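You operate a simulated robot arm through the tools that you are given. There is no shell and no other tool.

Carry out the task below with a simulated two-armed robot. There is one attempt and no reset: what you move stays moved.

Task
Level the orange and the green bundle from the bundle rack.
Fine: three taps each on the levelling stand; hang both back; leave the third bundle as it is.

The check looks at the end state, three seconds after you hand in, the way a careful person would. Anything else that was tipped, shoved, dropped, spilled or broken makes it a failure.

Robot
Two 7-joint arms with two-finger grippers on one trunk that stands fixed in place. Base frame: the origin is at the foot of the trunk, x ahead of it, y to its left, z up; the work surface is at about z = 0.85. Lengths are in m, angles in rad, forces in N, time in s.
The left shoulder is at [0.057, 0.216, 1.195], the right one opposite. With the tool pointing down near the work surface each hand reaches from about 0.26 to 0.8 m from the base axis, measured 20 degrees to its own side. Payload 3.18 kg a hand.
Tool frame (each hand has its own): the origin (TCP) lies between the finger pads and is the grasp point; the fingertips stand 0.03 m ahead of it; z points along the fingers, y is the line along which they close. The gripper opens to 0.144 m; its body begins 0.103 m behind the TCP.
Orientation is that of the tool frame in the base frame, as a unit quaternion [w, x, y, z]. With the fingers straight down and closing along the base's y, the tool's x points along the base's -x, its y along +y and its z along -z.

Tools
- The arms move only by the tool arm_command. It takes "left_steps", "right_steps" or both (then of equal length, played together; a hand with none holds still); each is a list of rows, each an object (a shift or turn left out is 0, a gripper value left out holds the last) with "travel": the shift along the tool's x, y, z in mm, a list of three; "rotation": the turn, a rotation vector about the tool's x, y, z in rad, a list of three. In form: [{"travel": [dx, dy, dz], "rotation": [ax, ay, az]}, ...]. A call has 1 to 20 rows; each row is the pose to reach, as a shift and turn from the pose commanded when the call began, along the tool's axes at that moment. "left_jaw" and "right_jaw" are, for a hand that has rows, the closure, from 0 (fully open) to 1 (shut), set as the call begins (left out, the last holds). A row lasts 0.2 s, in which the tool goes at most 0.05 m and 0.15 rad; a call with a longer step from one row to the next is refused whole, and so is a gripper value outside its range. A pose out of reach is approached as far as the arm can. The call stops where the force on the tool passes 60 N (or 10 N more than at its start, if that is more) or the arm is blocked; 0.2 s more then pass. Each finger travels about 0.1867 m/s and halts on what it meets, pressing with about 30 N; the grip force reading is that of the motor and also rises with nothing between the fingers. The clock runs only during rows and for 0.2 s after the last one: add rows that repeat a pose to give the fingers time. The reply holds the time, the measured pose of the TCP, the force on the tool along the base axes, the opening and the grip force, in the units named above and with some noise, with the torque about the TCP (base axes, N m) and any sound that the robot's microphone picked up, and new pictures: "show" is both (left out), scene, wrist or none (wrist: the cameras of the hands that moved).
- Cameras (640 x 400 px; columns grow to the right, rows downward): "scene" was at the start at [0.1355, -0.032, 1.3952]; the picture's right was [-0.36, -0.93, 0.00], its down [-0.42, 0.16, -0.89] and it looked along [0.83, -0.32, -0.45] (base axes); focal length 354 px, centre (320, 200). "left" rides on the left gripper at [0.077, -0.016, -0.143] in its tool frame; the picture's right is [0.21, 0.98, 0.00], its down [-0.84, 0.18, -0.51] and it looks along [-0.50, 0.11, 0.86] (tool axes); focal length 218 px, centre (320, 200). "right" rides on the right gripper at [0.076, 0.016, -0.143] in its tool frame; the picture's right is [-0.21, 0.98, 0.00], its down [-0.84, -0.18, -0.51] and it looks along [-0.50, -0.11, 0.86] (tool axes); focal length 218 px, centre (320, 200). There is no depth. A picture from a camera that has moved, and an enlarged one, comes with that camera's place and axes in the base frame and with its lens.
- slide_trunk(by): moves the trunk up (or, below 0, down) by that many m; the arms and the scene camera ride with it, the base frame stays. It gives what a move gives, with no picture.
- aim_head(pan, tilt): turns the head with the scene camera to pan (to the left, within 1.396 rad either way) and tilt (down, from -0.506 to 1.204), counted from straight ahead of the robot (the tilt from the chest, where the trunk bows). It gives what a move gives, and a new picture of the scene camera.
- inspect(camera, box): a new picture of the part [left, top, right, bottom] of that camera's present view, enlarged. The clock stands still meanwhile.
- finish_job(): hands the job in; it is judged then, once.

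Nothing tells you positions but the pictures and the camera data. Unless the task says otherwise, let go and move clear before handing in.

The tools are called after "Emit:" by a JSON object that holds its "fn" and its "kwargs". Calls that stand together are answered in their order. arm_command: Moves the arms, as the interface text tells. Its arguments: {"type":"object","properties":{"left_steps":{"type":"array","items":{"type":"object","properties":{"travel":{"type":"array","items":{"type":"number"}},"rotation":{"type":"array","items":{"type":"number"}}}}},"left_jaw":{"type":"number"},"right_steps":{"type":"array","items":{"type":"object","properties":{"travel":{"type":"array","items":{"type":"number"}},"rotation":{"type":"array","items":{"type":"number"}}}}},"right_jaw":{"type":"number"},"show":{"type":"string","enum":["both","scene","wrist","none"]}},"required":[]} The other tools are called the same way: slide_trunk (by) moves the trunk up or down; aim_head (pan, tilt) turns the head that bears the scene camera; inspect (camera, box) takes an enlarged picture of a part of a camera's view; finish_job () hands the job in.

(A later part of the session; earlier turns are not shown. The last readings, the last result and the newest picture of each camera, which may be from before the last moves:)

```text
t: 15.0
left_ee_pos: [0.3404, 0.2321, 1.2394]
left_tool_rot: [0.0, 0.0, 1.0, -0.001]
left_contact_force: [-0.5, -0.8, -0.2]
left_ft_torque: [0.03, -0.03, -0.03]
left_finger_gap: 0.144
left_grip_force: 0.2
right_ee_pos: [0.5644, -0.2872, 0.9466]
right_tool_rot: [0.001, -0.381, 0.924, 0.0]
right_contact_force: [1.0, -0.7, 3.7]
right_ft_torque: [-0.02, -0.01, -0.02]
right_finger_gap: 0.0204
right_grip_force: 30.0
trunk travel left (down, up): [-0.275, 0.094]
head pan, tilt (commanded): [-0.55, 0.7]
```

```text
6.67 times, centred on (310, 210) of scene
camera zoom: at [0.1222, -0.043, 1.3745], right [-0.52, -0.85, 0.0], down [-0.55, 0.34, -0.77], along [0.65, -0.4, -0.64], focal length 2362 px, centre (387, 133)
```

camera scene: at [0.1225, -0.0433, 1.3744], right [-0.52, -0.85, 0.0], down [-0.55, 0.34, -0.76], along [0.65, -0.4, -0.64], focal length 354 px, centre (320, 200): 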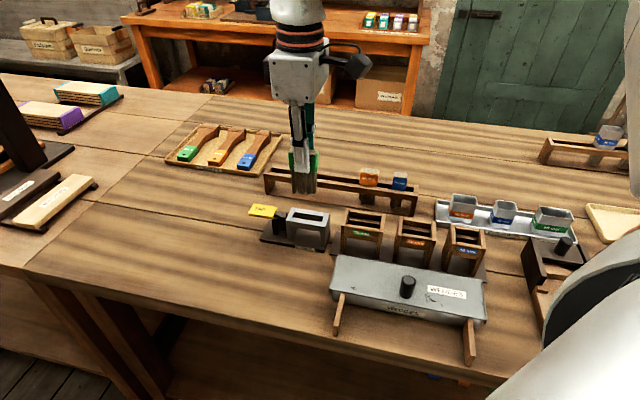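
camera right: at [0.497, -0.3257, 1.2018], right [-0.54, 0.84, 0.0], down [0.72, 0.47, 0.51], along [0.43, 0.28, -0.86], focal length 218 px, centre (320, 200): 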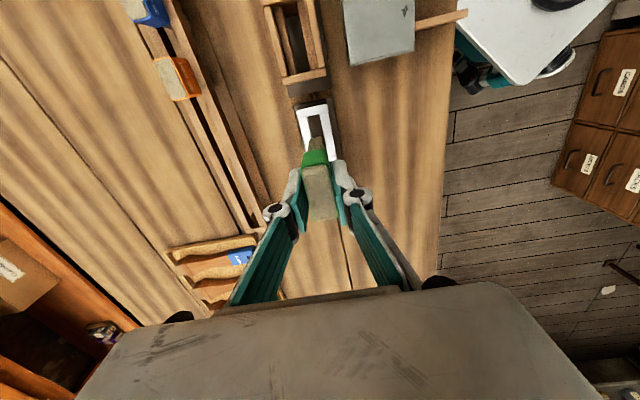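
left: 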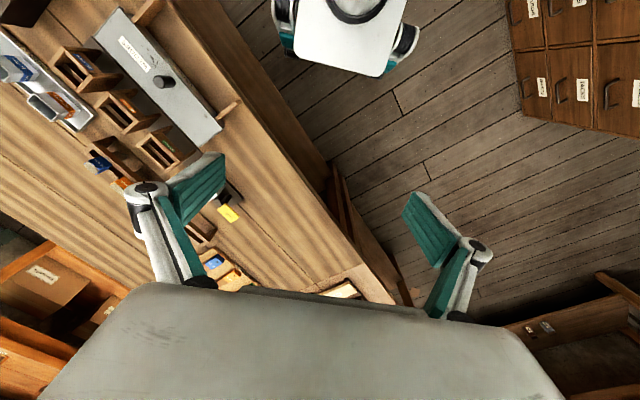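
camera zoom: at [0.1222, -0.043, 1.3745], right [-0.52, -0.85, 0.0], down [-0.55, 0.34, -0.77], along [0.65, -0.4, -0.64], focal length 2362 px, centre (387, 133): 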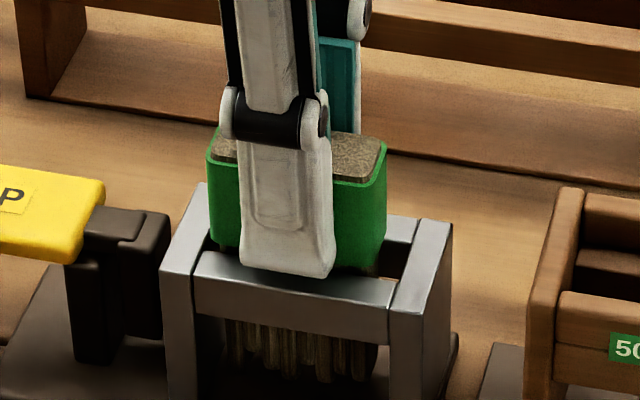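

Contact of about 4 N shows the head is seated on the frame. I'll open gently and look.

Emit:
{"fn": "arm_command", "kwargs": {"right_steps": [{"travel": [0, 0, 0]}, {"travel": [0, 0, 0]}], "right_jaw": 0.7, "show": "none"}}

Emit:
{"fn": "inspect", "kwargs": {"camera": "scene", "box": [270, 180, 350, 240]}}

Emit:
{"fn": "inspect", "kwargs": {"camera": "right", "box": [270, 80, 370, 220]}}

```text
t: 15.6
left_ee_pos: [0.3414, 0.2321, 1.2403]
left_tool_rot: [0.0, -0.001, 1.0, -0.001]
left_contact_force: [0.3, 0.2, 0.0]
left_ft_torque: [0.02, 0.04, -0.03]
left_finger_gap: 0.1438
left_grip_force: 0.0
right_ee_pos: [0.5637, -0.2877, 0.9464]
right_tool_rot: [0.0, -0.382, 0.924, 0.001]
right_contact_force: [0.2, -0.1, -0.4]
right_ft_torque: [0.03, 0.02, 0.0]
right_finger_gap: 0.0432
right_grip_force: 0.1
trunk travel left (down, up): [-0.275, 0.094]
head pan, tilt (commanded): [-0.55, 0.7]
```

```text
6.67 times, centred on (310, 210) of scene
camera zoom: at [0.1226, -0.0432, 1.3744], right [-0.52, -0.85, 0.0], down [-0.55, 0.34, -0.76], along [0.65, -0.4, -0.64], focal length 2362 px, centre (387, 133)
```

zoom: 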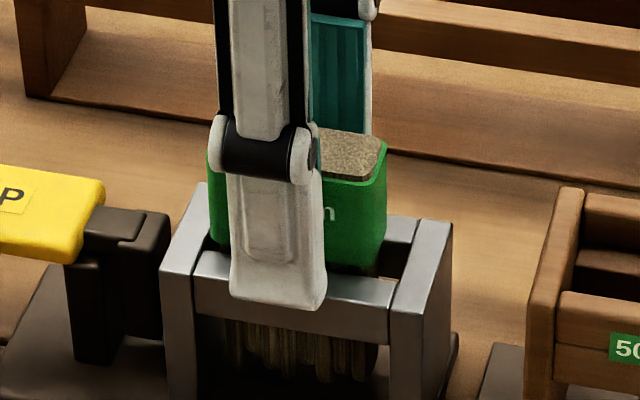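

```text
2.86 times, centred on (320, 150) of right
camera zoom: at [0.4981, -0.3295, 1.0883], right [-0.54, 0.84, 0.0], down [0.72, 0.47, 0.51], along [0.43, 0.28, -0.86], focal length 624 px, centre (320, 343)
```

zoom: 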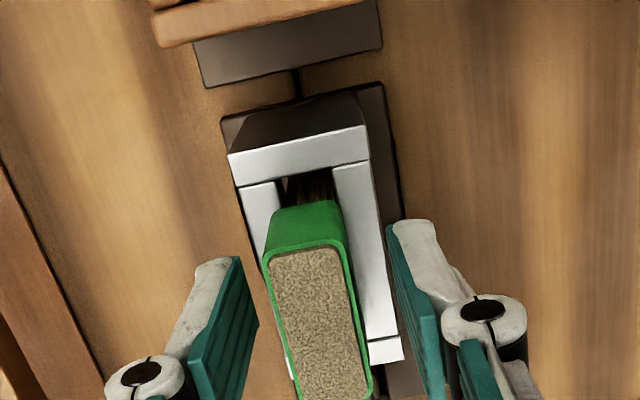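

The green bundle stands free and seated in the frame. I'll rise straight up, move over to the yellow TAP paddle with the jaw closed, and stop about 10 mm above it.

Emit:
{"fn": "arm_command", "kwargs": {"right_steps": [{"travel": [0, 0, -10]}, {"travel": [0, 0, -35]}, {"travel": [0, 0, -70]}, {"travel": [0, 0, -80]}], "show": "none"}}

Emit:
{"fn": "arm_command", "kwargs": {"right_steps": [{"travel": [-32, 0, 0]}, {"travel": [-65, 1, 0]}, {"travel": [-97, 2, 0]}, {"travel": [-97, 2, 25]}, {"travel": [-97, 2, 50]}, {"travel": [-97, 2, 50]}], "right_jaw": 1.0, "show": "both"}}

Emit:
{"fn": "inspect", "kwargs": {"camera": "scene", "box": [230, 160, 350, 250]}}

Emit:
{"fn": "inspect", "kwargs": {"camera": "right", "box": [260, 80, 400, 260]}}

```text
t: 16.6
left_ee_pos: [0.3409, 0.233, 1.2408]
left_tool_rot: [-0.001, -0.002, 1.0, 0.0]
left_contact_force: [-0.5, 0.5, -0.8]
left_ft_torque: [0.01, 0.02, 0.0]
left_finger_gap: 0.144
left_grip_force: 0.1
right_ee_pos: [0.5637, -0.2894, 1.0241]
right_tool_rot: [-0.001, -0.382, 0.924, 0.001]
right_contact_force: [0.2, -0.3, -1.0]
right_ft_torque: [0.0, 0.03, -0.01]
right_finger_gap: 0.0432
right_grip_force: 0.1
trunk travel left (down, up): [-0.275, 0.094]
head pan, tilt (commanded): [-0.55, 0.7]
```

```text
t: 18.0
left_ee_pos: [0.341, 0.2306, 1.2398]
left_tool_rot: [0.0, -0.001, 1.0, -0.001]
left_contact_force: [0.0, 0.1, 0.7]
left_ft_torque: [-0.01, 0.02, -0.01]
left_finger_gap: 0.1439
left_grip_force: 0.2
right_ee_pos: [0.6049, -0.2417, 0.9838]
right_tool_rot: [0.001, -0.382, 0.924, 0.0]
right_contact_force: [-0.1, 0.0, 0.6]
right_ft_torque: [0.02, 0.02, 0.01]
right_finger_gap: 0.0001
right_grip_force: 29.9
right hand out of reach, approached as far as the arm can: row 3, 4, 5, 6
trunk travel left (down, up): [-0.275, 0.094]
head pan, tilt (commanded): [-0.55, 0.7]
camera scene: at [0.1225, -0.043, 1.3745], right [-0.52, -0.85, 0.0], down [-0.55, 0.34, -0.77], along [0.65, -0.4, -0.64], focal length 354 px, centre (320, 200)
camera right: at [0.5382, -0.2847, 1.1254], right [-0.54, 0.84, 0.0], down [0.72, 0.47, 0.51], along [0.43, 0.28, -0.86], focal length 218 px, centre (320, 200)
```

scene: 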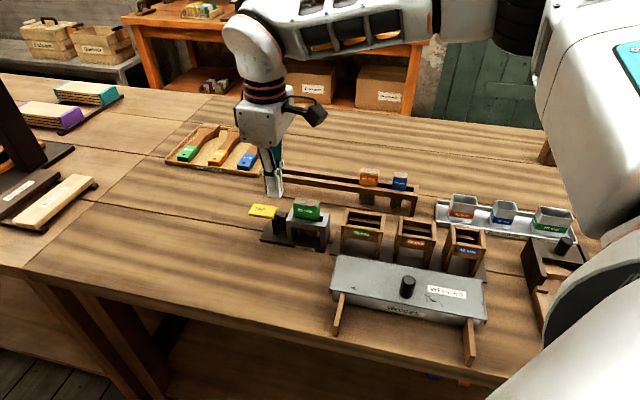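
right: 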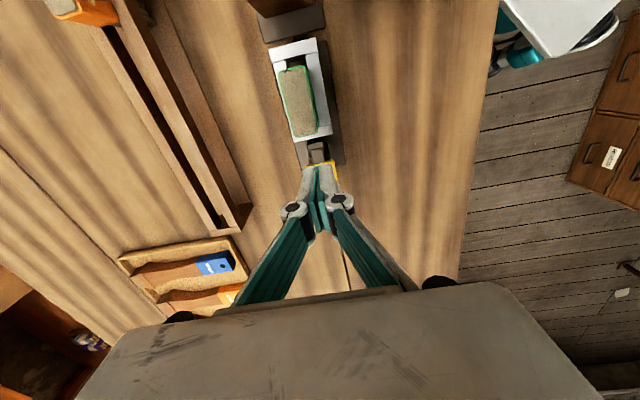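

```text
4.44 times, centred on (290, 205) of scene
camera zoom: at [0.1225, -0.043, 1.3745], right [-0.52, -0.85, 0.0], down [-0.55, 0.34, -0.77], along [0.65, -0.4, -0.64], focal length 1575 px, centre (453, 178)
```

zoom: 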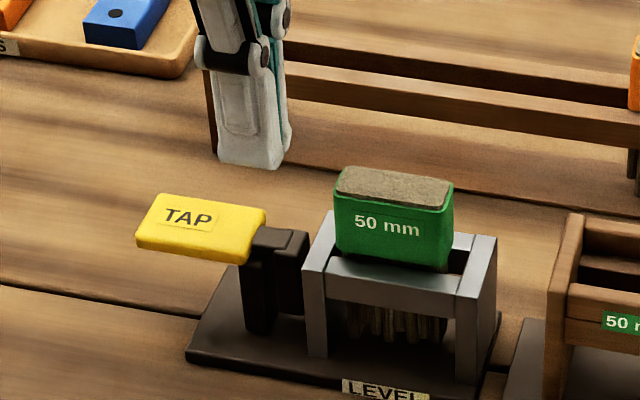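

```text
2.22 times, centred on (330, 170) of right
camera zoom: at [0.5382, -0.2847, 1.1254], right [-0.54, 0.84, 0.0], down [0.72, 0.47, 0.51], along [0.43, 0.28, -0.86], focal length 485 px, centre (298, 267)
```

zoom: 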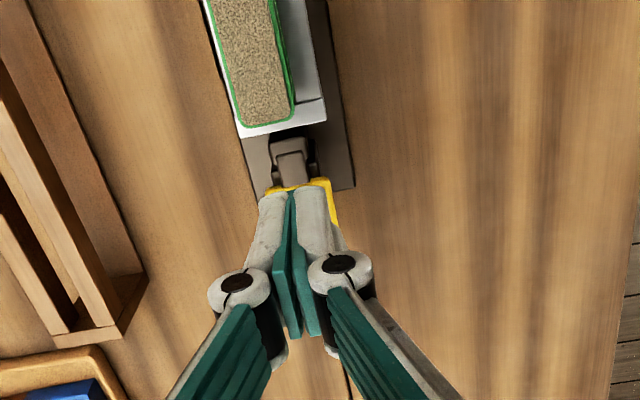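

The right hand can't reach the paddle at this wrist angle and stopped about 5 cm short without touching anything. I'll check how the green bundle sits, then rise and turn the wrist back for more reach.

Emit:
{"fn": "inspect", "kwargs": {"camera": "right", "box": [256, 30, 352, 170]}}

Emit:
{"fn": "inspect", "kwargs": {"camera": "scene", "box": [284, 192, 340, 252]}}

```text
2.86 times, centred on (304, 100) of right
camera zoom: at [0.5382, -0.2847, 1.1254], right [-0.54, 0.84, 0.0], down [0.72, 0.47, 0.51], along [0.43, 0.28, -0.86], focal length 624 px, centre (366, 486)
```

zoom: 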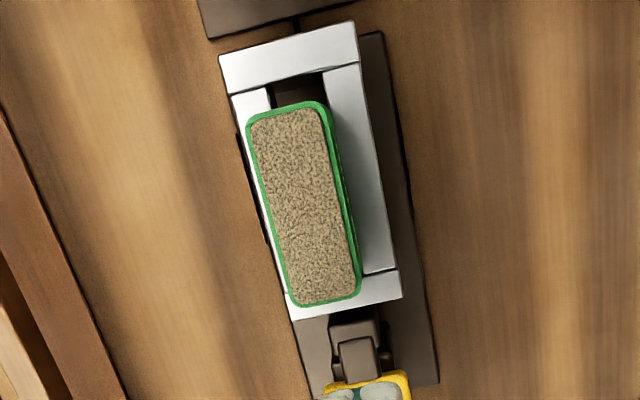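

```text
6.67 times, centred on (312, 222) of scene
camera zoom: at [0.1225, -0.043, 1.3745], right [-0.52, -0.85, 0.0], down [-0.55, 0.34, -0.77], along [0.65, -0.4, -0.64], focal length 2362 px, centre (373, 53)
```

zoom: 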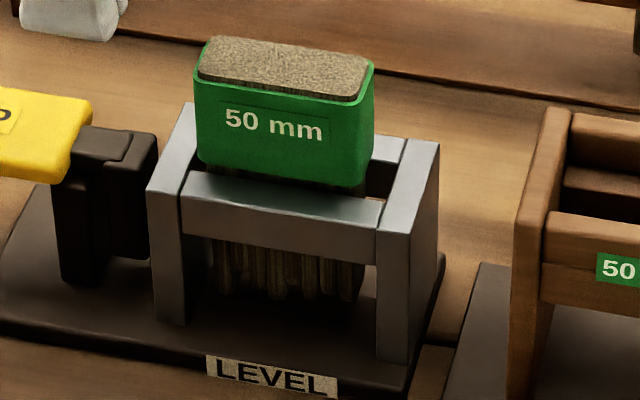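

The green bundle stands in the slot but about 1.5 mm toward the back, with little overlap on the front rail. I'll return above it, re-grip and recentre it before tapping.

Emit:
{"fn": "arm_command", "kwargs": {"right_steps": [{"travel": [0, 0, -25]}, {"travel": [32, 0, -50]}, {"travel": [65, -1, -50]}, {"travel": [97, -2, -50]}, {"travel": [97, -2, -50]}], "right_jaw": 0.65, "show": "wrist"}}

Emit:
{"fn": "inspect", "kwargs": {"camera": "right", "box": [260, 80, 380, 260]}}

```text
t: 19.2
left_ee_pos: [0.341, 0.231, 1.2407]
left_tool_rot: [0.0, -0.001, 1.0, -0.001]
left_contact_force: [0.4, 0.6, -0.7]
left_ft_torque: [-0.01, 0.05, -0.03]
left_finger_gap: 0.144
left_grip_force: 0.0
right_ee_pos: [0.5393, -0.3113, 1.029]
right_tool_rot: [-0.001, -0.381, 0.924, 0.0]
right_contact_force: [0.3, -0.5, -0.2]
right_ft_torque: [0.0, 0.04, 0.0]
right_finger_gap: 0.0503
right_grip_force: 0.2
trunk travel left (down, up): [-0.275, 0.094]
head pan, tilt (commanded): [-0.55, 0.7]
camera right: at [0.4737, -0.3544, 1.172], right [-0.54, 0.84, 0.0], down [0.72, 0.47, 0.51], along [0.42, 0.28, -0.86], focal length 218 px, centre (320, 200)
```

right: 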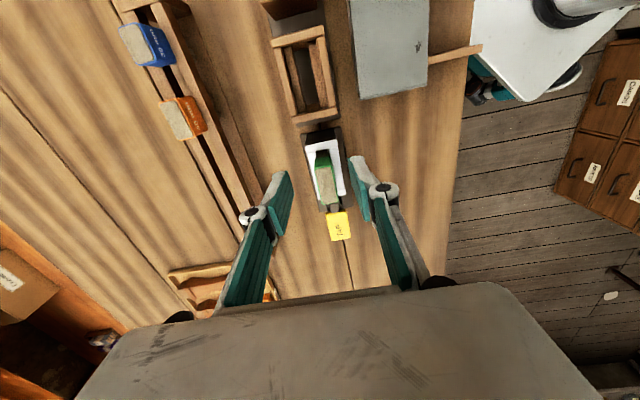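

```text
2.22 times, centred on (320, 170) of right
camera zoom: at [0.4737, -0.3544, 1.172], right [-0.54, 0.84, 0.0], down [0.72, 0.47, 0.51], along [0.42, 0.28, -0.86], focal length 485 px, centre (320, 267)
```

zoom: 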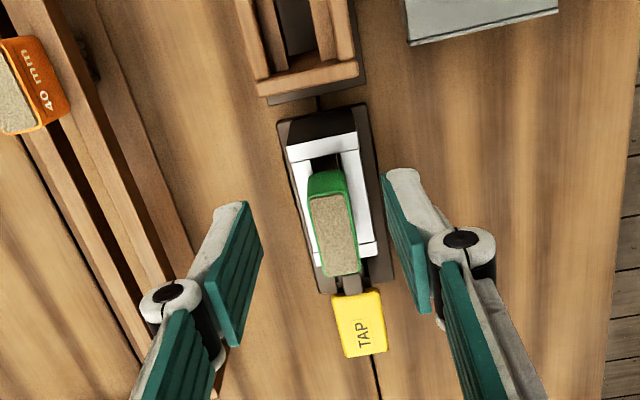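

The reference is now the reached pose, so the hand ended about 35 mm right of the bundle, at a safe height. I'll measure the head and frame from here.

Emit:
{"fn": "inspect", "kwargs": {"camera": "right", "box": [296, 124, 360, 164]}}

Emit:
{"fn": "inspect", "kwargs": {"camera": "right", "box": [300, 156, 364, 216]}}

```text
10.00 times, centred on (328, 144) of right
camera zoom: at [0.4737, -0.3544, 1.172], right [-0.54, 0.84, 0.0], down [0.72, 0.47, 0.51], along [0.42, 0.28, -0.86], focal length 2183 px, centre (240, 760)
```

zoom: 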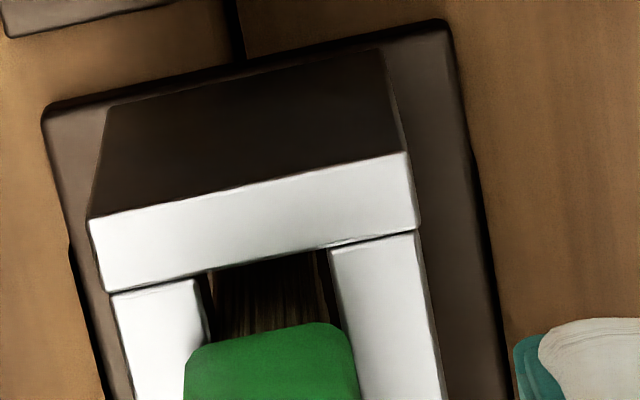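

```text
6.67 times, centred on (332, 186) of right
camera zoom: at [0.4737, -0.3544, 1.172], right [-0.54, 0.84, 0.0], down [0.72, 0.47, 0.51], along [0.42, 0.28, -0.86], focal length 1455 px, centre (240, 293)
```

zoom: 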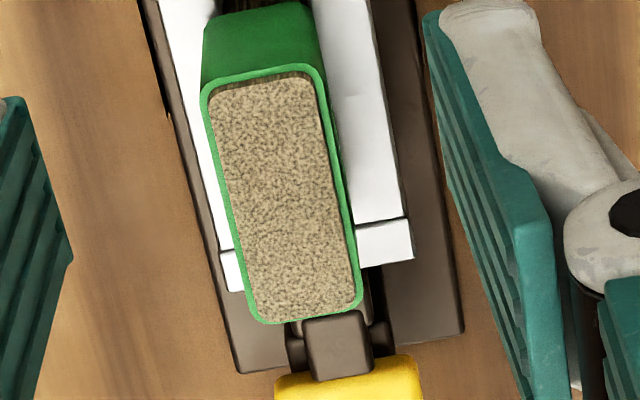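

Both measurements agree: the head sits about 1.4 mm behind the slot's centre line. I'll re-grip it, lift it slightly, shift it 1.4 mm forward and set it down.

Emit:
{"fn": "arm_command", "kwargs": {"right_steps": [{"travel": [-18, 0, 0]}, {"travel": [-35.5, 0, 0]}, {"travel": [-35.5, 0, 25]}, {"travel": [-35.5, 0, 50]}, {"travel": [-35.5, 0, 70]}, {"travel": [-35.5, 0, 81]}, {"travel": [-35.5, 0, 81]}], "right_jaw": 0.65, "show": "none"}}

Emit:
{"fn": "inspect", "kwargs": {"camera": "right", "box": [270, 80, 370, 220]}}

Emit:
{"fn": "inspect", "kwargs": {"camera": "scene", "box": [270, 180, 350, 240]}}

```text
t: 20.8
left_ee_pos: [0.3398, 0.2317, 1.2407]
left_tool_rot: [-0.001, -0.001, 1.0, -0.001]
left_contact_force: [-1.0, -0.6, -0.4]
left_ft_torque: [0.0, -0.04, -0.03]
left_finger_gap: 0.1437
left_grip_force: 0.0
right_ee_pos: [0.5636, -0.286, 0.9489]
right_tool_rot: [0.0, -0.382, 0.924, 0.0]
right_contact_force: [0.5, 0.0, 0.6]
right_ft_torque: [-0.02, -0.01, 0.02]
right_finger_gap: 0.0505
right_grip_force: 0.0
trunk travel left (down, up): [-0.275, 0.094]
head pan, tilt (commanded): [-0.55, 0.7]
```

```text
2.86 times, centred on (320, 150) of right
camera zoom: at [0.4979, -0.3282, 1.0921], right [-0.54, 0.84, 0.0], down [0.72, 0.47, 0.51], along [0.43, 0.28, -0.86], focal length 624 px, centre (320, 343)
```

zoom: 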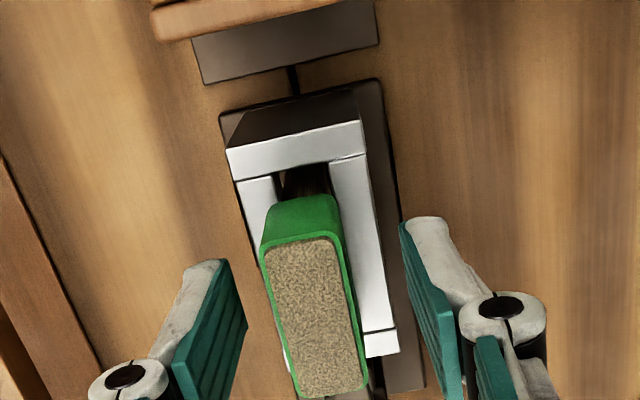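

```text
6.67 times, centred on (310, 210) of scene
camera zoom: at [0.1224, -0.043, 1.3745], right [-0.52, -0.85, 0.0], down [-0.55, 0.34, -0.77], along [0.65, -0.4, -0.64], focal length 2362 px, centre (387, 133)
```

zoom: 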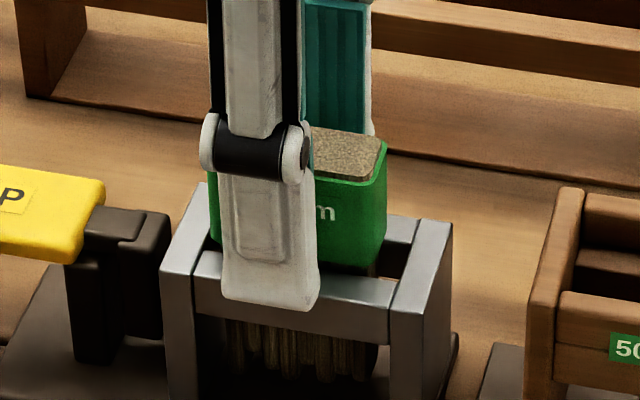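

The hand is now within about 0.5 mm of the slot centre, and the head is about 1 mm behind it. Gripping will recentre it; then I'll lift 3 mm and check.

Emit:
{"fn": "arm_command", "kwargs": {"right_steps": [{"travel": [0, 0, 0]}, {"travel": [0, 0, 0]}, {"travel": [0, 0, -3]}, {"travel": [0, 0, -3]}], "right_jaw": 1.0, "show": "none"}}

Emit:
{"fn": "inspect", "kwargs": {"camera": "right", "box": [284, 100, 364, 150]}}

Emit:
{"fn": "inspect", "kwargs": {"camera": "right", "box": [270, 120, 370, 220]}}

```text
t: 21.8
left_ee_pos: [0.3405, 0.2328, 1.2403]
left_tool_rot: [0.0, 0.0, 1.0, -0.001]
left_contact_force: [0.2, 0.1, -0.3]
left_ft_torque: [0.0, 0.04, 0.03]
left_finger_gap: 0.1442
left_grip_force: 0.0
right_ee_pos: [0.5631, -0.2856, 0.9521]
right_tool_rot: [0.0, -0.381, 0.924, 0.001]
right_contact_force: [-0.3, 0.9, -0.6]
right_ft_torque: [-0.01, -0.01, 0.02]
right_finger_gap: 0.0199
right_grip_force: 30.0
trunk travel left (down, up): [-0.275, 0.094]
head pan, tilt (commanded): [-0.55, 0.7]
```

```text
8.00 times, centred on (324, 125) of right
camera zoom: at [0.497, -0.3286, 1.0954], right [-0.54, 0.84, 0.0], down [0.72, 0.47, 0.51], along [0.43, 0.28, -0.86], focal length 1746 px, centre (288, 800)
```

zoom: 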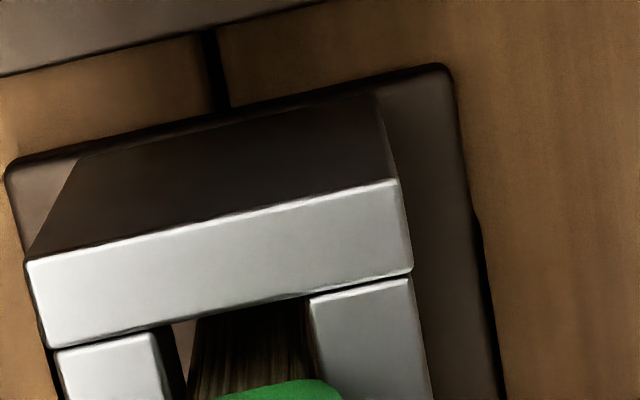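

```text
4.00 times, centred on (320, 170) of right
camera zoom: at [0.497, -0.3286, 1.0954], right [-0.54, 0.84, 0.0], down [0.72, 0.47, 0.51], along [0.43, 0.28, -0.86], focal length 873 px, centre (320, 320)
```

zoom: 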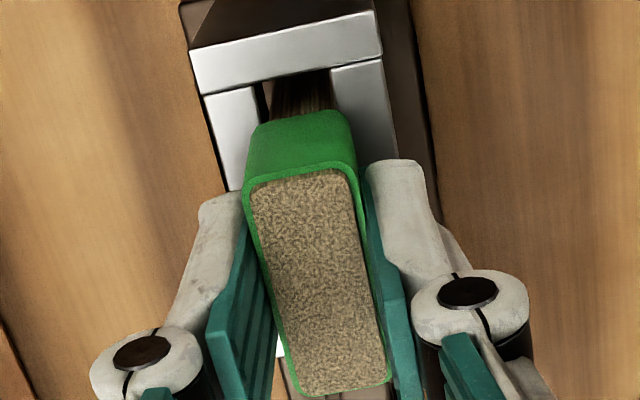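

It is nearly centred. I'll shift 0.7 mm forward, lower it back onto the rails and release.

Emit:
{"fn": "arm_command", "kwargs": {"right_steps": [{"travel": [0, 0.7, 0]}, {"travel": [0, 0.7, 2]}, {"travel": [0, 0.7, 3.3]}, {"travel": [0, 0.7, 3.3]}], "show": "none"}}

Emit:
{"fn": "inspect", "kwargs": {"camera": "right", "box": [270, 100, 370, 180]}}

```text
t: 22.8
left_ee_pos: [0.3406, 0.2324, 1.242]
left_tool_rot: [0.0, 0.0, 1.0, -0.001]
left_contact_force: [-0.7, 0.0, -0.3]
left_ft_torque: [0.01, 0.0, 0.02]
left_finger_gap: 0.1437
left_grip_force: 0.1
right_ee_pos: [0.563, -0.2847, 0.9511]
right_tool_rot: [0.0, -0.382, 0.924, 0.0]
right_contact_force: [-0.3, 0.1, -0.3]
right_ft_torque: [0.03, -0.06, 0.01]
right_finger_gap: 0.0197
right_grip_force: 30.0
trunk travel left (down, up): [-0.275, 0.094]
head pan, tilt (commanded): [-0.55, 0.7]
```

```text
5.00 times, centred on (320, 140) of right
camera zoom: at [0.4967, -0.3275, 1.0928], right [-0.54, 0.84, 0.0], down [0.72, 0.47, 0.51], along [0.43, 0.28, -0.86], focal length 1091 px, centre (320, 500)
```

zoom: 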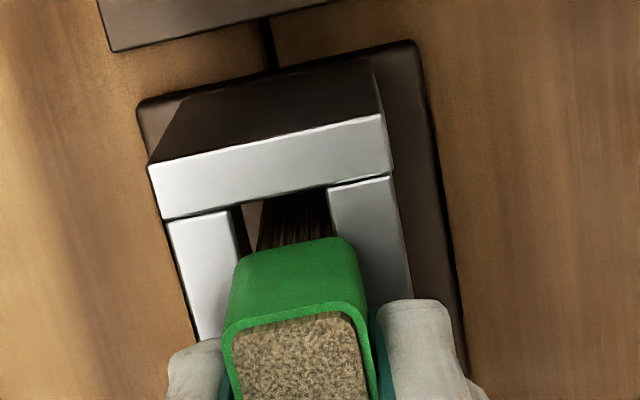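

The alignment is good. I'll lower in small steps until there is contact.

Emit:
{"fn": "arm_command", "kwargs": {"right_steps": [{"travel": [0, 0, 1]}, {"travel": [0, 0, 2]}, {"travel": [0, 0, 2.5]}, {"travel": [0, 0, 2.5]}], "show": "none"}}

```text
t: 23.8
left_ee_pos: [0.3402, 0.2318, 1.2408]
left_tool_rot: [0.0, -0.001, 1.0, 0.0]
left_contact_force: [0.2, 0.1, -0.8]
left_ft_torque: [0.03, -0.01, -0.02]
left_finger_gap: 0.1439
left_grip_force: 0.1
right_ee_pos: [0.5619, -0.2844, 0.9481]
right_tool_rot: [0.002, -0.382, 0.924, 0.0]
right_contact_force: [-0.5, -3.7, 20.5]
right_ft_torque: [-0.49, 0.13, 0.03]
right_finger_gap: 0.0201
right_grip_force: 29.8
trunk travel left (down, up): [-0.275, 0.094]
head pan, tilt (commanded): [-0.55, 0.7]
```

Contact is firm at 20 N. I'll ease off about 0.8 mm and then open.

Emit:
{"fn": "arm_command", "kwargs": {"right_steps": [{"travel": [0, 0, -0.8]}, {"travel": [0, 0, -0.8]}], "show": "none"}}

Emit:
{"fn": "arm_command", "kwargs": {"right_steps": [{"travel": [0, 0, 0]}, {"travel": [0, 0, 0]}], "right_jaw": 0.7, "show": "none"}}

Emit:
{"fn": "inspect", "kwargs": {"camera": "right", "box": [270, 100, 370, 220]}}

Emit:
{"fn": "inspect", "kwargs": {"camera": "scene", "box": [270, 180, 350, 240]}}

```text
t: 24.4
left_ee_pos: [0.34, 0.2314, 1.2402]
left_tool_rot: [0.0, -0.001, 1.0, -0.001]
left_contact_force: [-0.2, -0.1, 0.0]
left_ft_torque: [0.02, 0.0, 0.02]
left_finger_gap: 0.144
left_grip_force: 0.1
right_ee_pos: [0.5621, -0.2836, 0.9492]
right_tool_rot: [0.001, -0.382, 0.924, 0.0]
right_contact_force: [2.4, -3.2, 19.3]
right_ft_torque: [-0.23, -0.23, -0.03]
right_finger_gap: 0.0203
right_grip_force: 29.5
trunk travel left (down, up): [-0.275, 0.094]
head pan, tilt (commanded): [-0.55, 0.7]
```

```text
t: 25.0
left_ee_pos: [0.3406, 0.232, 1.2399]
left_tool_rot: [0.0, -0.001, 1.0, -0.001]
left_contact_force: [0.0, 0.1, -0.3]
left_ft_torque: [0.0, -0.03, 0.02]
left_finger_gap: 0.1439
left_grip_force: 0.0
right_ee_pos: [0.562, -0.2859, 0.9463]
right_tool_rot: [-0.001, -0.382, 0.924, 0.0]
right_contact_force: [-1.0, 0.1, 0.2]
right_ft_torque: [0.01, 0.02, -0.03]
right_finger_gap: 0.043
right_grip_force: 0.0
trunk travel left (down, up): [-0.275, 0.094]
head pan, tilt (commanded): [-0.55, 0.7]
```

```text
3.33 times, centred on (320, 160) of right
camera zoom: at [0.4961, -0.3272, 1.09], right [-0.54, 0.84, 0.0], down [0.72, 0.47, 0.51], along [0.42, 0.28, -0.86], focal length 728 px, centre (320, 333)
```

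zoom: 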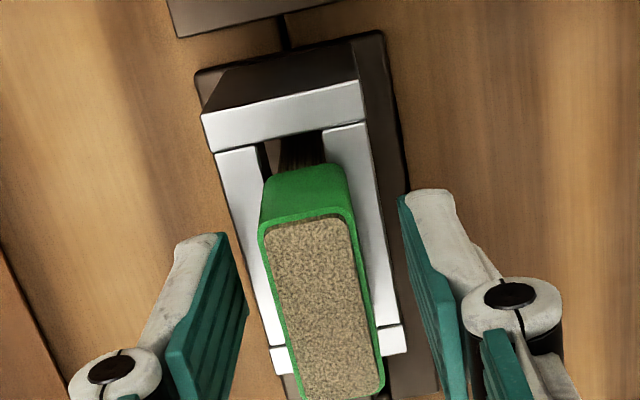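

```text
6.67 times, centred on (310, 210) of scene
camera zoom: at [0.1224, -0.043, 1.3744], right [-0.52, -0.85, 0.0], down [-0.55, 0.34, -0.77], along [0.65, -0.4, -0.64], focal length 2362 px, centre (387, 133)
```

zoom: 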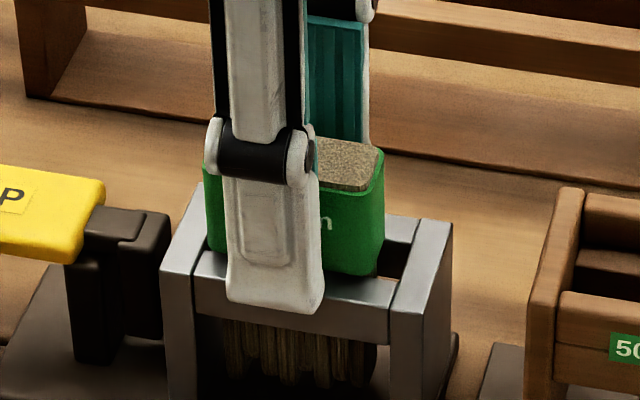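

The green bundle is now well centred and free. I'll rise and turn the wrist back to its original heading so the hand can reach the paddle.

Emit:
{"fn": "arm_command", "kwargs": {"right_steps": [{"travel": [0, 0, -10]}, {"travel": [0, 0, -40]}, {"travel": [0, 0, -80]}, {"travel": [0, 0, -90], "rotation": [0, 0, 0.131]}, {"travel": [0, 0, -90], "rotation": [0, 0, 0.262]}, {"travel": [0, 0, -90], "rotation": [0, 0, 0.393]}, {"travel": [0, 0, -90], "rotation": [0, 0, 0.524]}, {"travel": [0, 0, -90], "rotation": [0, 0, 0.655]}, {"travel": [0, 0, -90], "rotation": [0, 0, 0.7854]}, {"travel": [0, 0, -90], "rotation": [0, 0, 0.7854]}], "right_jaw": 0.7, "show": "both"}}

Emit:
{"fn": "inspect", "kwargs": {"camera": "scene", "box": [240, 180, 350, 250]}}

```text
t: 27.2
left_ee_pos: [0.3411, 0.232, 1.2407]
left_tool_rot: [-0.001, -0.001, 1.0, 0.0]
left_contact_force: [-0.6, 0.4, -0.4]
left_ft_torque: [-0.01, 0.03, -0.01]
left_finger_gap: 0.1441
left_grip_force: 0.1
right_ee_pos: [0.5963, -0.3743, 1.0778]
right_tool_rot: [-0.014, -0.016, 1.0, 0.014]
right_contact_force: [0.1, 0.6, -0.6]
right_ft_torque: [0.0, 0.02, 0.02]
right_finger_gap: 0.0434
right_grip_force: 0.0
right hand out of reach, approached as far as the arm can: row 6, 7, 8, 9, 10
trunk travel left (down, up): [-0.275, 0.094]
head pan, tilt (commanded): [-0.55, 0.7]
camera scene: at [0.1233, -0.043, 1.3743], right [-0.52, -0.85, 0.0], down [-0.55, 0.34, -0.76], along [0.65, -0.4, -0.64], focal length 354 px, centre (320, 200)
camera right: at [0.5232, -0.364, 1.223], right [0.18, 0.98, 0.02], down [0.86, -0.17, 0.48], along [0.47, -0.07, -0.88], focal length 218 px, centre (320, 200)
```

scene: 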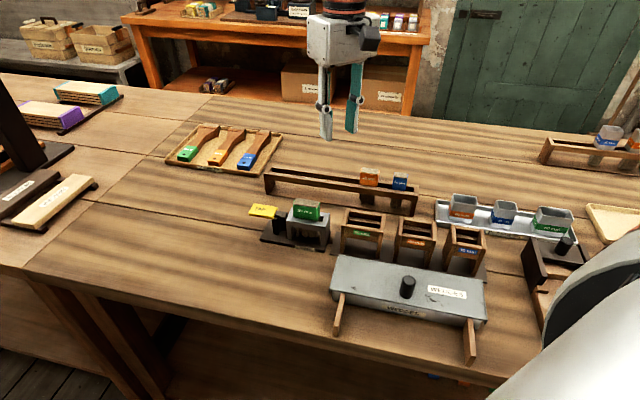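
right: 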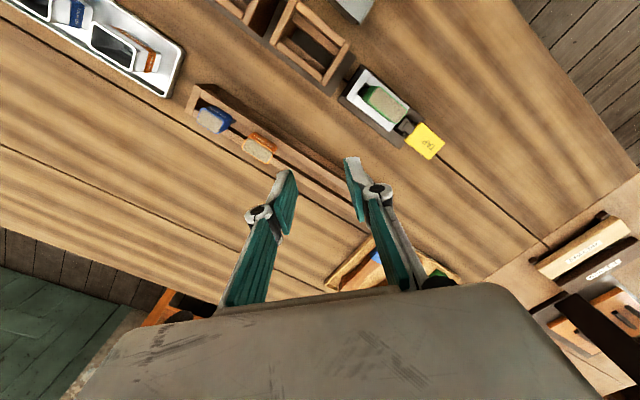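

```text
5.71 times, centred on (295, 215) of scene
camera zoom: at [0.1233, -0.043, 1.3743], right [-0.52, -0.85, 0.0], down [-0.55, 0.34, -0.76], along [0.65, -0.4, -0.64], focal length 2025 px, centre (463, 114)
```

zoom: 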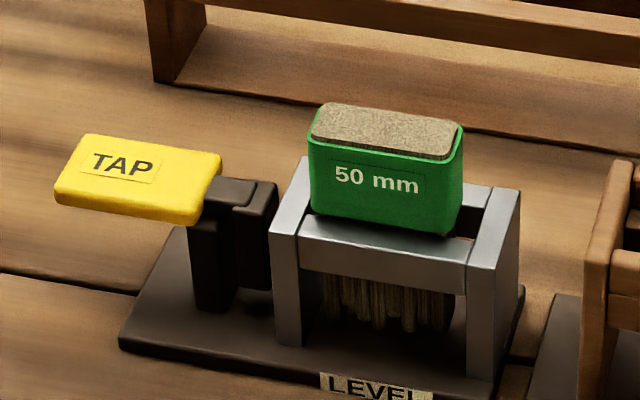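

Turning back isn't reachable there; the hand slid aside at height and touched nothing. The trend suggests turning the wrist further the other way (90°) will reach the paddle, so I'll try that at this safe height.

Emit:
{"fn": "arm_command", "kwargs": {"right_steps": [{"rotation": [0.004, 0, -0.14]}, {"rotation": [0.008, 0, -0.28]}, {"rotation": [0.012, 0, -0.42]}, {"rotation": [0.016, 0, -0.56]}, {"rotation": [0.02, 0, -0.7]}, {"rotation": [0.024, 0, -0.84]}, {"rotation": [0.028, 0, -0.98]}, {"rotation": [0.032, 0, -1.12]}, {"rotation": [0.036, 0, -1.26]}, {"rotation": [0.04, 0, -1.4]}, {"rotation": [0.0437, 0, -1.5376]}, {"rotation": [0.0437, 0, -1.5376]}], "right_jaw": 1.0, "show": "both"}}

```text
t: 29.8
left_ee_pos: [0.3399, 0.2317, 1.24]
left_tool_rot: [0.0, -0.001, 1.0, 0.0]
left_contact_force: [0.4, 0.2, -0.5]
left_ft_torque: [-0.02, -0.01, -0.02]
left_finger_gap: 0.144
left_grip_force: 0.0
right_ee_pos: [0.5957, -0.3744, 1.0767]
right_tool_rot: [-0.001, -0.707, 0.707, 0.0]
right_contact_force: [-0.4, -0.1, -0.3]
right_ft_torque: [-0.02, 0.0, 0.04]
right_finger_gap: 0.0
right_grip_force: 30.2
trunk travel left (down, up): [-0.275, 0.094]
head pan, tilt (commanded): [-0.55, 0.7]
camera scene: at [0.1225, -0.0431, 1.3744], right [-0.52, -0.85, 0.0], down [-0.55, 0.34, -0.76], along [0.65, -0.4, -0.64], focal length 354 px, centre (320, 200)
camera right: at [0.5789, -0.4503, 1.2199], right [-0.98, 0.21, 0.0], down [0.18, 0.84, 0.51], along [0.1, 0.5, -0.86], focal length 218 px, centre (320, 200)
```

scene: 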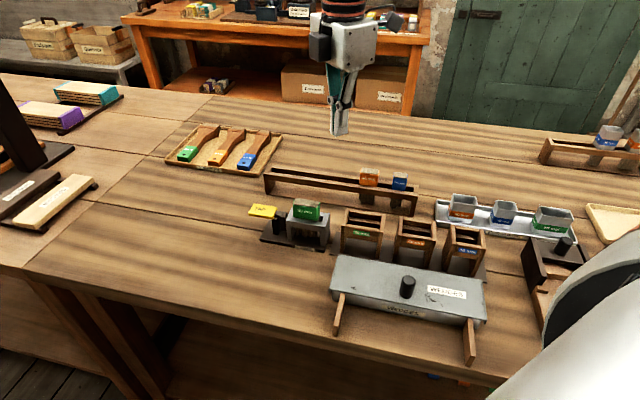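
right: 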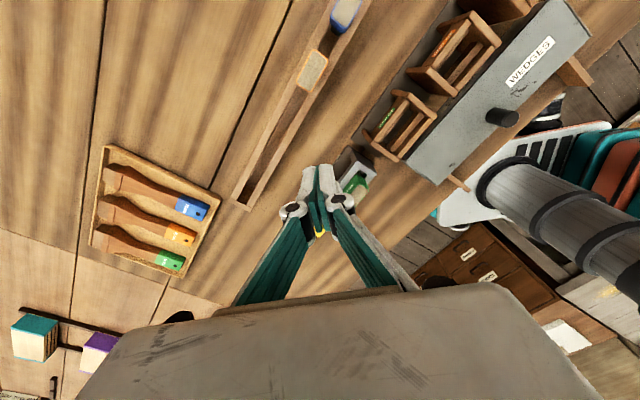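

The 90° heading works with no tilt. I'll move across to the paddle at height and stay above it.

Emit:
{"fn": "arm_command", "kwargs": {"right_steps": [{"travel": [-39, -9, 0]}, {"travel": [-78, -18, 0]}, {"travel": [-117, -27, 10]}, {"travel": [-156, -35, 30]}, {"travel": [-156, -35, 70]}, {"travel": [-156, -35, 100]}, {"travel": [-156, -35, 115]}, {"travel": [-156, -35, 115]}], "right_jaw": 1.0, "show": "both"}}

Emit:
{"fn": "inspect", "kwargs": {"camera": "scene", "box": [230, 160, 350, 250]}}

Emit:
{"fn": "inspect", "kwargs": {"camera": "right", "box": [260, 60, 400, 240]}}

```text
t: 31.6
left_ee_pos: [0.3407, 0.2305, 1.2397]
left_tool_rot: [0.0, 0.0, 1.0, -0.001]
left_contact_force: [0.8, -0.6, -0.3]
left_ft_torque: [-0.04, 0.02, 0.02]
left_finger_gap: 0.1444
left_grip_force: 0.0
right_ee_pos: [0.6025, -0.2447, 0.9717]
right_tool_rot: [-0.001, -0.707, 0.707, -0.001]
right_contact_force: [-0.7, 0.6, 0.4]
right_ft_torque: [0.0, -0.01, 0.02]
right_finger_gap: 0.0
right_grip_force: 30.1
right hand out of reach, approached as far as the arm can: row 4, 5, 6, 7, 8
trunk travel left (down, up): [-0.275, 0.094]
head pan, tilt (commanded): [-0.55, 0.7]
camera scene: at [0.1221, -0.043, 1.3745], right [-0.52, -0.85, 0.0], down [-0.55, 0.34, -0.77], along [0.65, -0.4, -0.64], focal length 354 px, centre (320, 200)
camera right: at [0.5859, -0.3214, 1.1148], right [-0.98, 0.21, 0.0], down [0.18, 0.84, 0.51], along [0.11, 0.5, -0.86], focal length 218 px, centre (320, 200)
```

scene: 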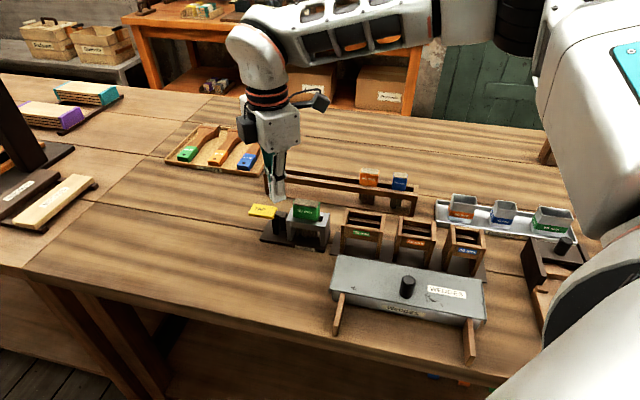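
right: 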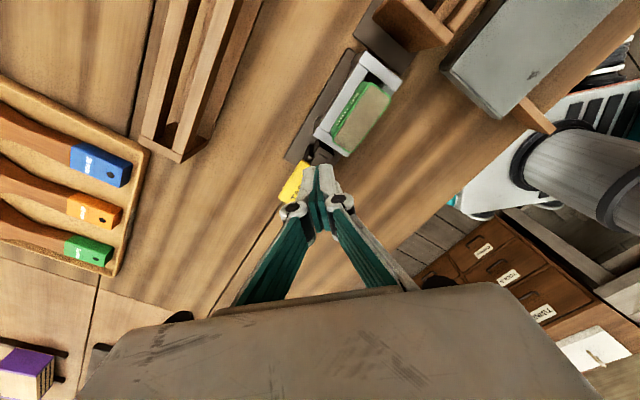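

```text
4.44 times, centred on (290, 205) of scene
camera zoom: at [0.1221, -0.043, 1.3745], right [-0.52, -0.85, 0.0], down [-0.55, 0.34, -0.77], along [0.65, -0.4, -0.64], focal length 1575 px, centre (453, 178)
```

zoom: 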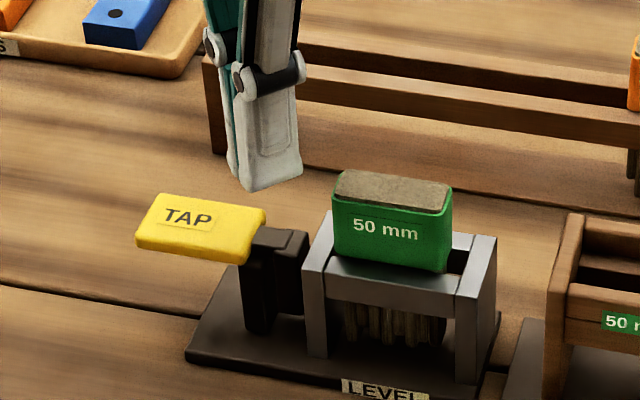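

```text
2.22 times, centred on (330, 150) of right
camera zoom: at [0.5859, -0.3214, 1.1148], right [-0.98, 0.21, 0.0], down [0.18, 0.84, 0.51], along [0.11, 0.5, -0.86], focal length 485 px, centre (298, 311)
```

zoom: 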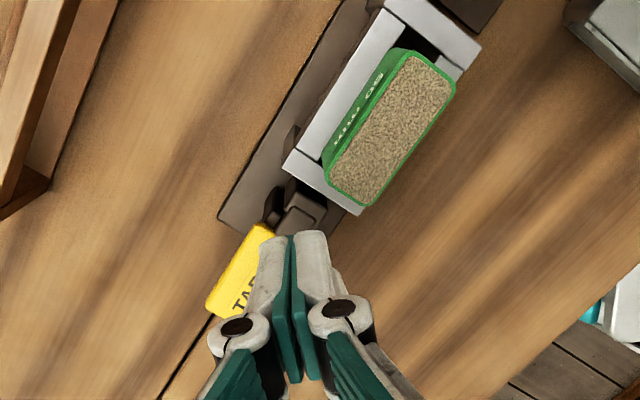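

The limit is about position rather than wrist yaw: the hand stops at roughly (0.603,-0.245). I'll go back up to the 45° heading and lean the fingers toward the paddle, which keeps the wrist in its reachable area.

Emit:
{"fn": "arm_command", "kwargs": {"right_steps": [{"travel": [0, 0, -35]}, {"travel": [14, 14, -70]}, {"travel": [28, 28, -75], "rotation": [0, 0, 0.131]}, {"travel": [28, 28, -75], "rotation": [0, 0, 0.262]}, {"travel": [28, 28, -75], "rotation": [0, 0, 0.393]}, {"travel": [28, 28, -75], "rotation": [0, 0, 0.524]}, {"travel": [28, 28, -75], "rotation": [0, 0, 0.655]}, {"travel": [28, 28, -75], "rotation": [0, 0, 0.7854]}, {"travel": [28, 28, -75], "rotation": [0, 0, 0.7854]}], "right_jaw": 1.0, "show": "none"}}

Emit:
{"fn": "arm_command", "kwargs": {"right_steps": [{"rotation": [0, -0.12, 0]}, {"rotation": [0, -0.24, 0]}, {"rotation": [0, -0.36, 0]}, {"rotation": [0, -0.45, 0]}, {"rotation": [0, -0.45, 0]}], "show": "both"}}

```text
t: 33.6
left_ee_pos: [0.3416, 0.2307, 1.2395]
left_tool_rot: [0.0, -0.001, 1.0, -0.001]
left_contact_force: [-0.6, 0.2, -0.8]
left_ft_torque: [-0.02, 0.02, -0.04]
left_finger_gap: 0.1443
left_grip_force: 0.0
right_ee_pos: [0.5738, -0.2719, 1.0466]
right_tool_rot: [0.0, -0.382, 0.924, 0.0]
right_contact_force: [-0.5, 1.0, -0.2]
right_ft_torque: [0.0, 0.01, 0.02]
right_finger_gap: 0.0
right_grip_force: 29.8
trunk travel left (down, up): [-0.275, 0.094]
head pan, tilt (commanded): [-0.55, 0.7]
```

```text
t: 34.8
left_ee_pos: [0.3415, 0.2317, 1.24]
left_tool_rot: [-0.001, -0.001, 1.0, -0.001]
left_contact_force: [1.0, 0.1, -0.3]
left_ft_torque: [-0.01, -0.01, 0.01]
left_finger_gap: 0.1441
left_grip_force: 0.0
right_ee_pos: [0.5732, -0.2732, 1.0461]
right_tool_rot: [0.205, -0.372, 0.901, 0.086]
right_contact_force: [-1.0, 1.4, 0.1]
right_ft_torque: [-0.02, -0.01, 0.02]
right_finger_gap: 0.0
right_grip_force: 30.9
trunk travel left (down, up): [-0.275, 0.094]
head pan, tilt (commanded): [-0.55, 0.7]
camera scene: at [0.1226, -0.0431, 1.3744], right [-0.52, -0.85, 0.0], down [-0.55, 0.34, -0.76], along [0.65, -0.4, -0.64], focal length 354 px, centre (320, 200)
camera right: at [0.4697, -0.3541, 1.1418], right [-0.56, 0.83, 0.09], down [0.51, 0.25, 0.82], along [0.66, 0.5, -0.56], focal length 218 px, centre (320, 200)
```

scene: 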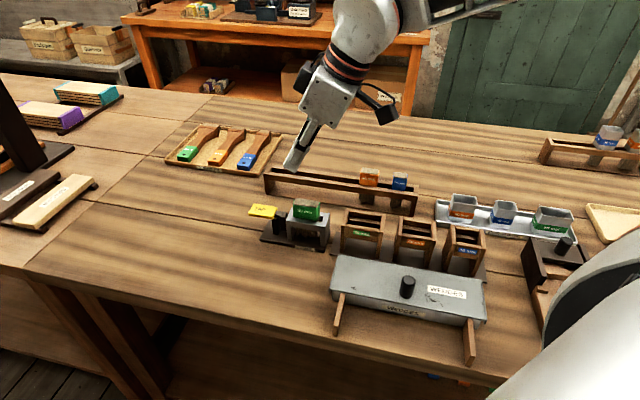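
right: 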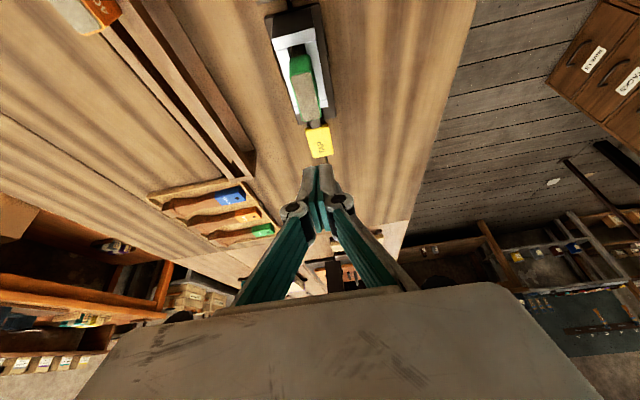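

The lean works. I'll move over the paddle and stop with the fingertips about 2 cm above it.

Emit:
{"fn": "arm_command", "kwargs": {"right_steps": [{"travel": [-30, -0.7, 14.5]}, {"travel": [-60.1, -1.5, 29.1]}, {"travel": [-60.1, -1.5, 29.1]}, {"travel": [-47, -1.5, 56]}, {"travel": [-34, -1.5, 83]}, {"travel": [-23, -1.5, 106]}, {"travel": [-23, -1.5, 106]}], "show": "both"}}

Emit:
{"fn": "inspect", "kwargs": {"camera": "scene", "box": [230, 160, 350, 250]}}

Emit:
{"fn": "inspect", "kwargs": {"camera": "right", "box": [260, 40, 400, 240]}}

```text
t: 36.4
left_ee_pos: [0.3388, 0.2325, 1.2406]
left_tool_rot: [-0.001, -0.001, 1.0, -0.001]
left_contact_force: [-0.2, -0.7, 0.3]
left_ft_torque: [-0.02, -0.03, -0.02]
left_finger_gap: 0.1441
left_grip_force: 0.1
right_ee_pos: [0.6214, -0.2272, 0.9604]
right_tool_rot: [0.206, -0.372, 0.901, 0.085]
right_contact_force: [-0.5, 0.6, 0.1]
right_ft_torque: [0.02, -0.01, -0.02]
right_finger_gap: 0.0001
right_grip_force: 30.4
trunk travel left (down, up): [-0.275, 0.094]
head pan, tilt (commanded): [-0.55, 0.7]
camera scene: at [0.1219, -0.043, 1.3746], right [-0.52, -0.85, 0.0], down [-0.55, 0.34, -0.77], along [0.65, -0.4, -0.64], focal length 354 px, centre (320, 200)
camera right: at [0.5167, -0.3081, 1.056], right [-0.56, 0.83, 0.09], down [0.51, 0.25, 0.82], along [0.66, 0.5, -0.56], focal length 218 px, centre (320, 200)
```

scene: 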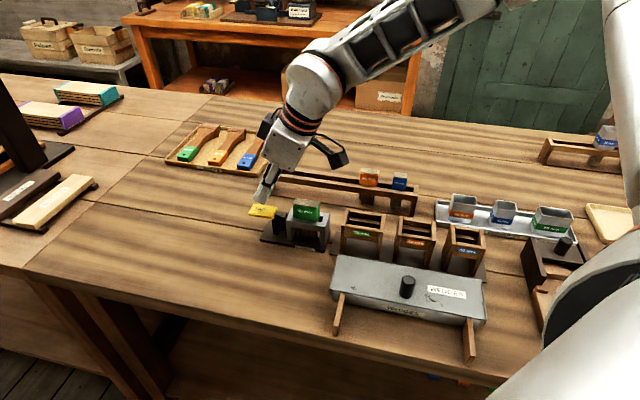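
right: 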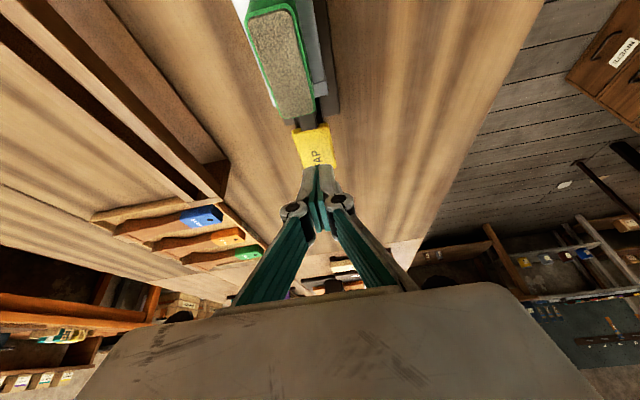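

```text
4.44 times, centred on (290, 205) of scene
camera zoom: at [0.1219, -0.043, 1.3746], right [-0.52, -0.85, 0.0], down [-0.55, 0.34, -0.77], along [0.65, -0.4, -0.64], focal length 1575 px, centre (453, 178)
```

zoom: 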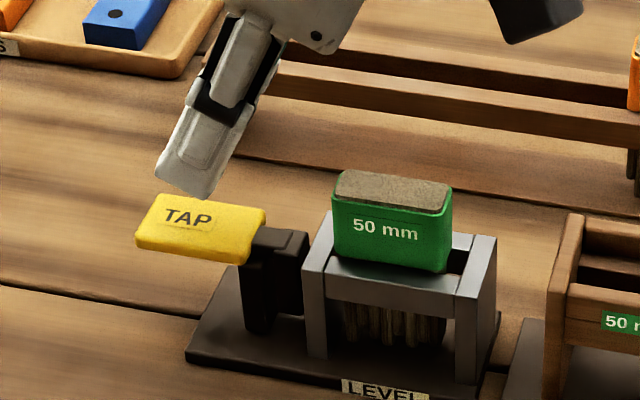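

```text
2.00 times, centred on (330, 140) of right
camera zoom: at [0.5167, -0.3081, 1.056], right [-0.56, 0.83, 0.09], down [0.51, 0.25, 0.82], along [0.66, 0.5, -0.56], focal length 436 px, centre (300, 320)
```

zoom: 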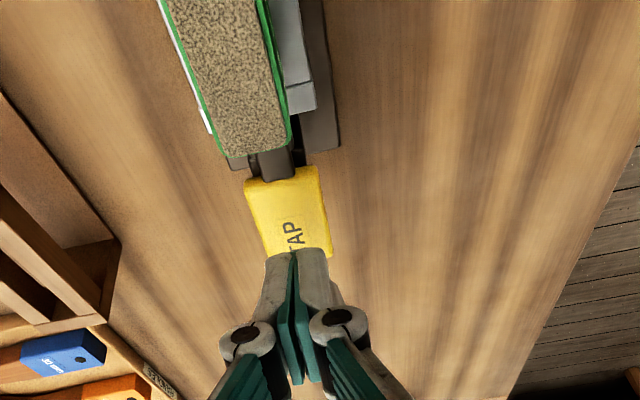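

The fingertips are over the paddle. I'll shift slightly outward and come down to just above its surface.

Emit:
{"fn": "arm_command", "kwargs": {"right_steps": [{"travel": [-7.2, 0, 3.5]}, {"travel": [-2.9, 0, 12.5]}, {"travel": [-0.7, 0, 17]}, {"travel": [-0.7, 0, 17]}], "show": "none"}}

Emit:
{"fn": "inspect", "kwargs": {"camera": "scene", "box": [240, 180, 340, 250]}}

```text
t: 37.4
left_ee_pos: [0.3405, 0.2315, 1.2397]
left_tool_rot: [-0.001, -0.001, 1.0, -0.001]
left_contact_force: [1.2, -0.4, 0.0]
left_ft_torque: [-0.03, 0.01, 0.0]
left_finger_gap: 0.1439
left_grip_force: 0.0
right_ee_pos: [0.6278, -0.2199, 0.9467]
right_tool_rot: [0.206, -0.373, 0.901, 0.086]
right_contact_force: [-0.5, -0.3, 0.1]
right_ft_torque: [-0.02, -0.02, 0.03]
right_finger_gap: 0.0001
right_grip_force: 29.6
trunk travel left (down, up): [-0.275, 0.094]
head pan, tilt (commanded): [-0.55, 0.7]
```

```text
5.71 times, centred on (290, 215) of scene
camera zoom: at [0.1225, -0.0432, 1.3744], right [-0.52, -0.85, 0.0], down [-0.55, 0.34, -0.76], along [0.65, -0.4, -0.64], focal length 2025 px, centre (491, 114)
```

zoom: 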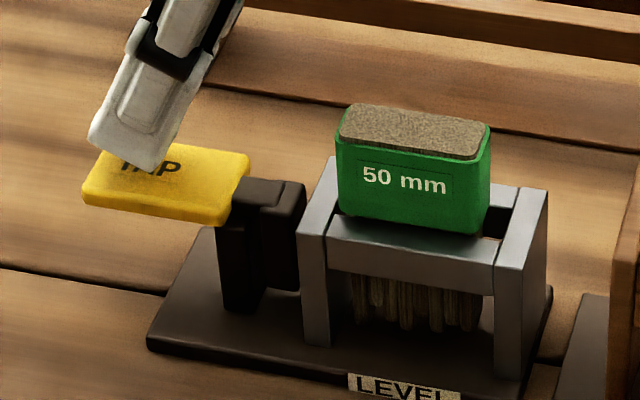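

I'm about 4 mm above the paddle. Starting the first press, slowly, while watching force and sound.

Emit:
{"fn": "arm_command", "kwargs": {"right_steps": [{"travel": [1.3, 0, 2.7]}, {"travel": [2.2, 0, 4.5]}, {"travel": [3.0, 0, 6.3]}, {"travel": [3.9, 0, 8.1]}, {"travel": [3.9, 0, 8.1]}], "show": "none"}}

Emit:
{"fn": "inspect", "kwargs": {"camera": "scene", "box": [240, 180, 340, 250]}}

```text
t: 38.6
left_ee_pos: [0.3397, 0.2316, 1.2395]
left_tool_rot: [-0.001, 0.0, 1.0, -0.001]
left_contact_force: [-0.4, 0.6, -0.4]
left_ft_torque: [0.03, 0.0, 0.0]
left_finger_gap: 0.1441
left_grip_force: 0.1
right_ee_pos: [0.6279, -0.2214, 0.9366]
right_tool_rot: [0.206, -0.372, 0.901, 0.086]
right_contact_force: [0.3, 0.3, 1.6]
right_ft_torque: [0.05, -0.06, 0.02]
right_finger_gap: 0.006
right_grip_force: 30.5
trunk travel left (down, up): [-0.275, 0.094]
head pan, tilt (commanded): [-0.55, 0.7]
```

```text
5.71 times, centred on (290, 215) of scene
camera zoom: at [0.1224, -0.043, 1.3745], right [-0.52, -0.85, 0.0], down [-0.55, 0.34, -0.77], along [0.65, -0.4, -0.64], focal length 2025 px, centre (491, 114)
```

zoom: 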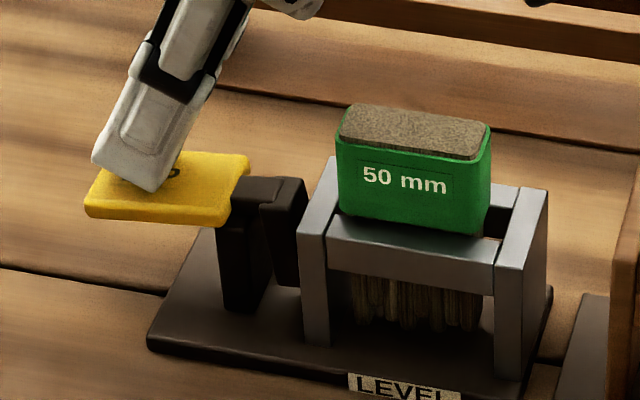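

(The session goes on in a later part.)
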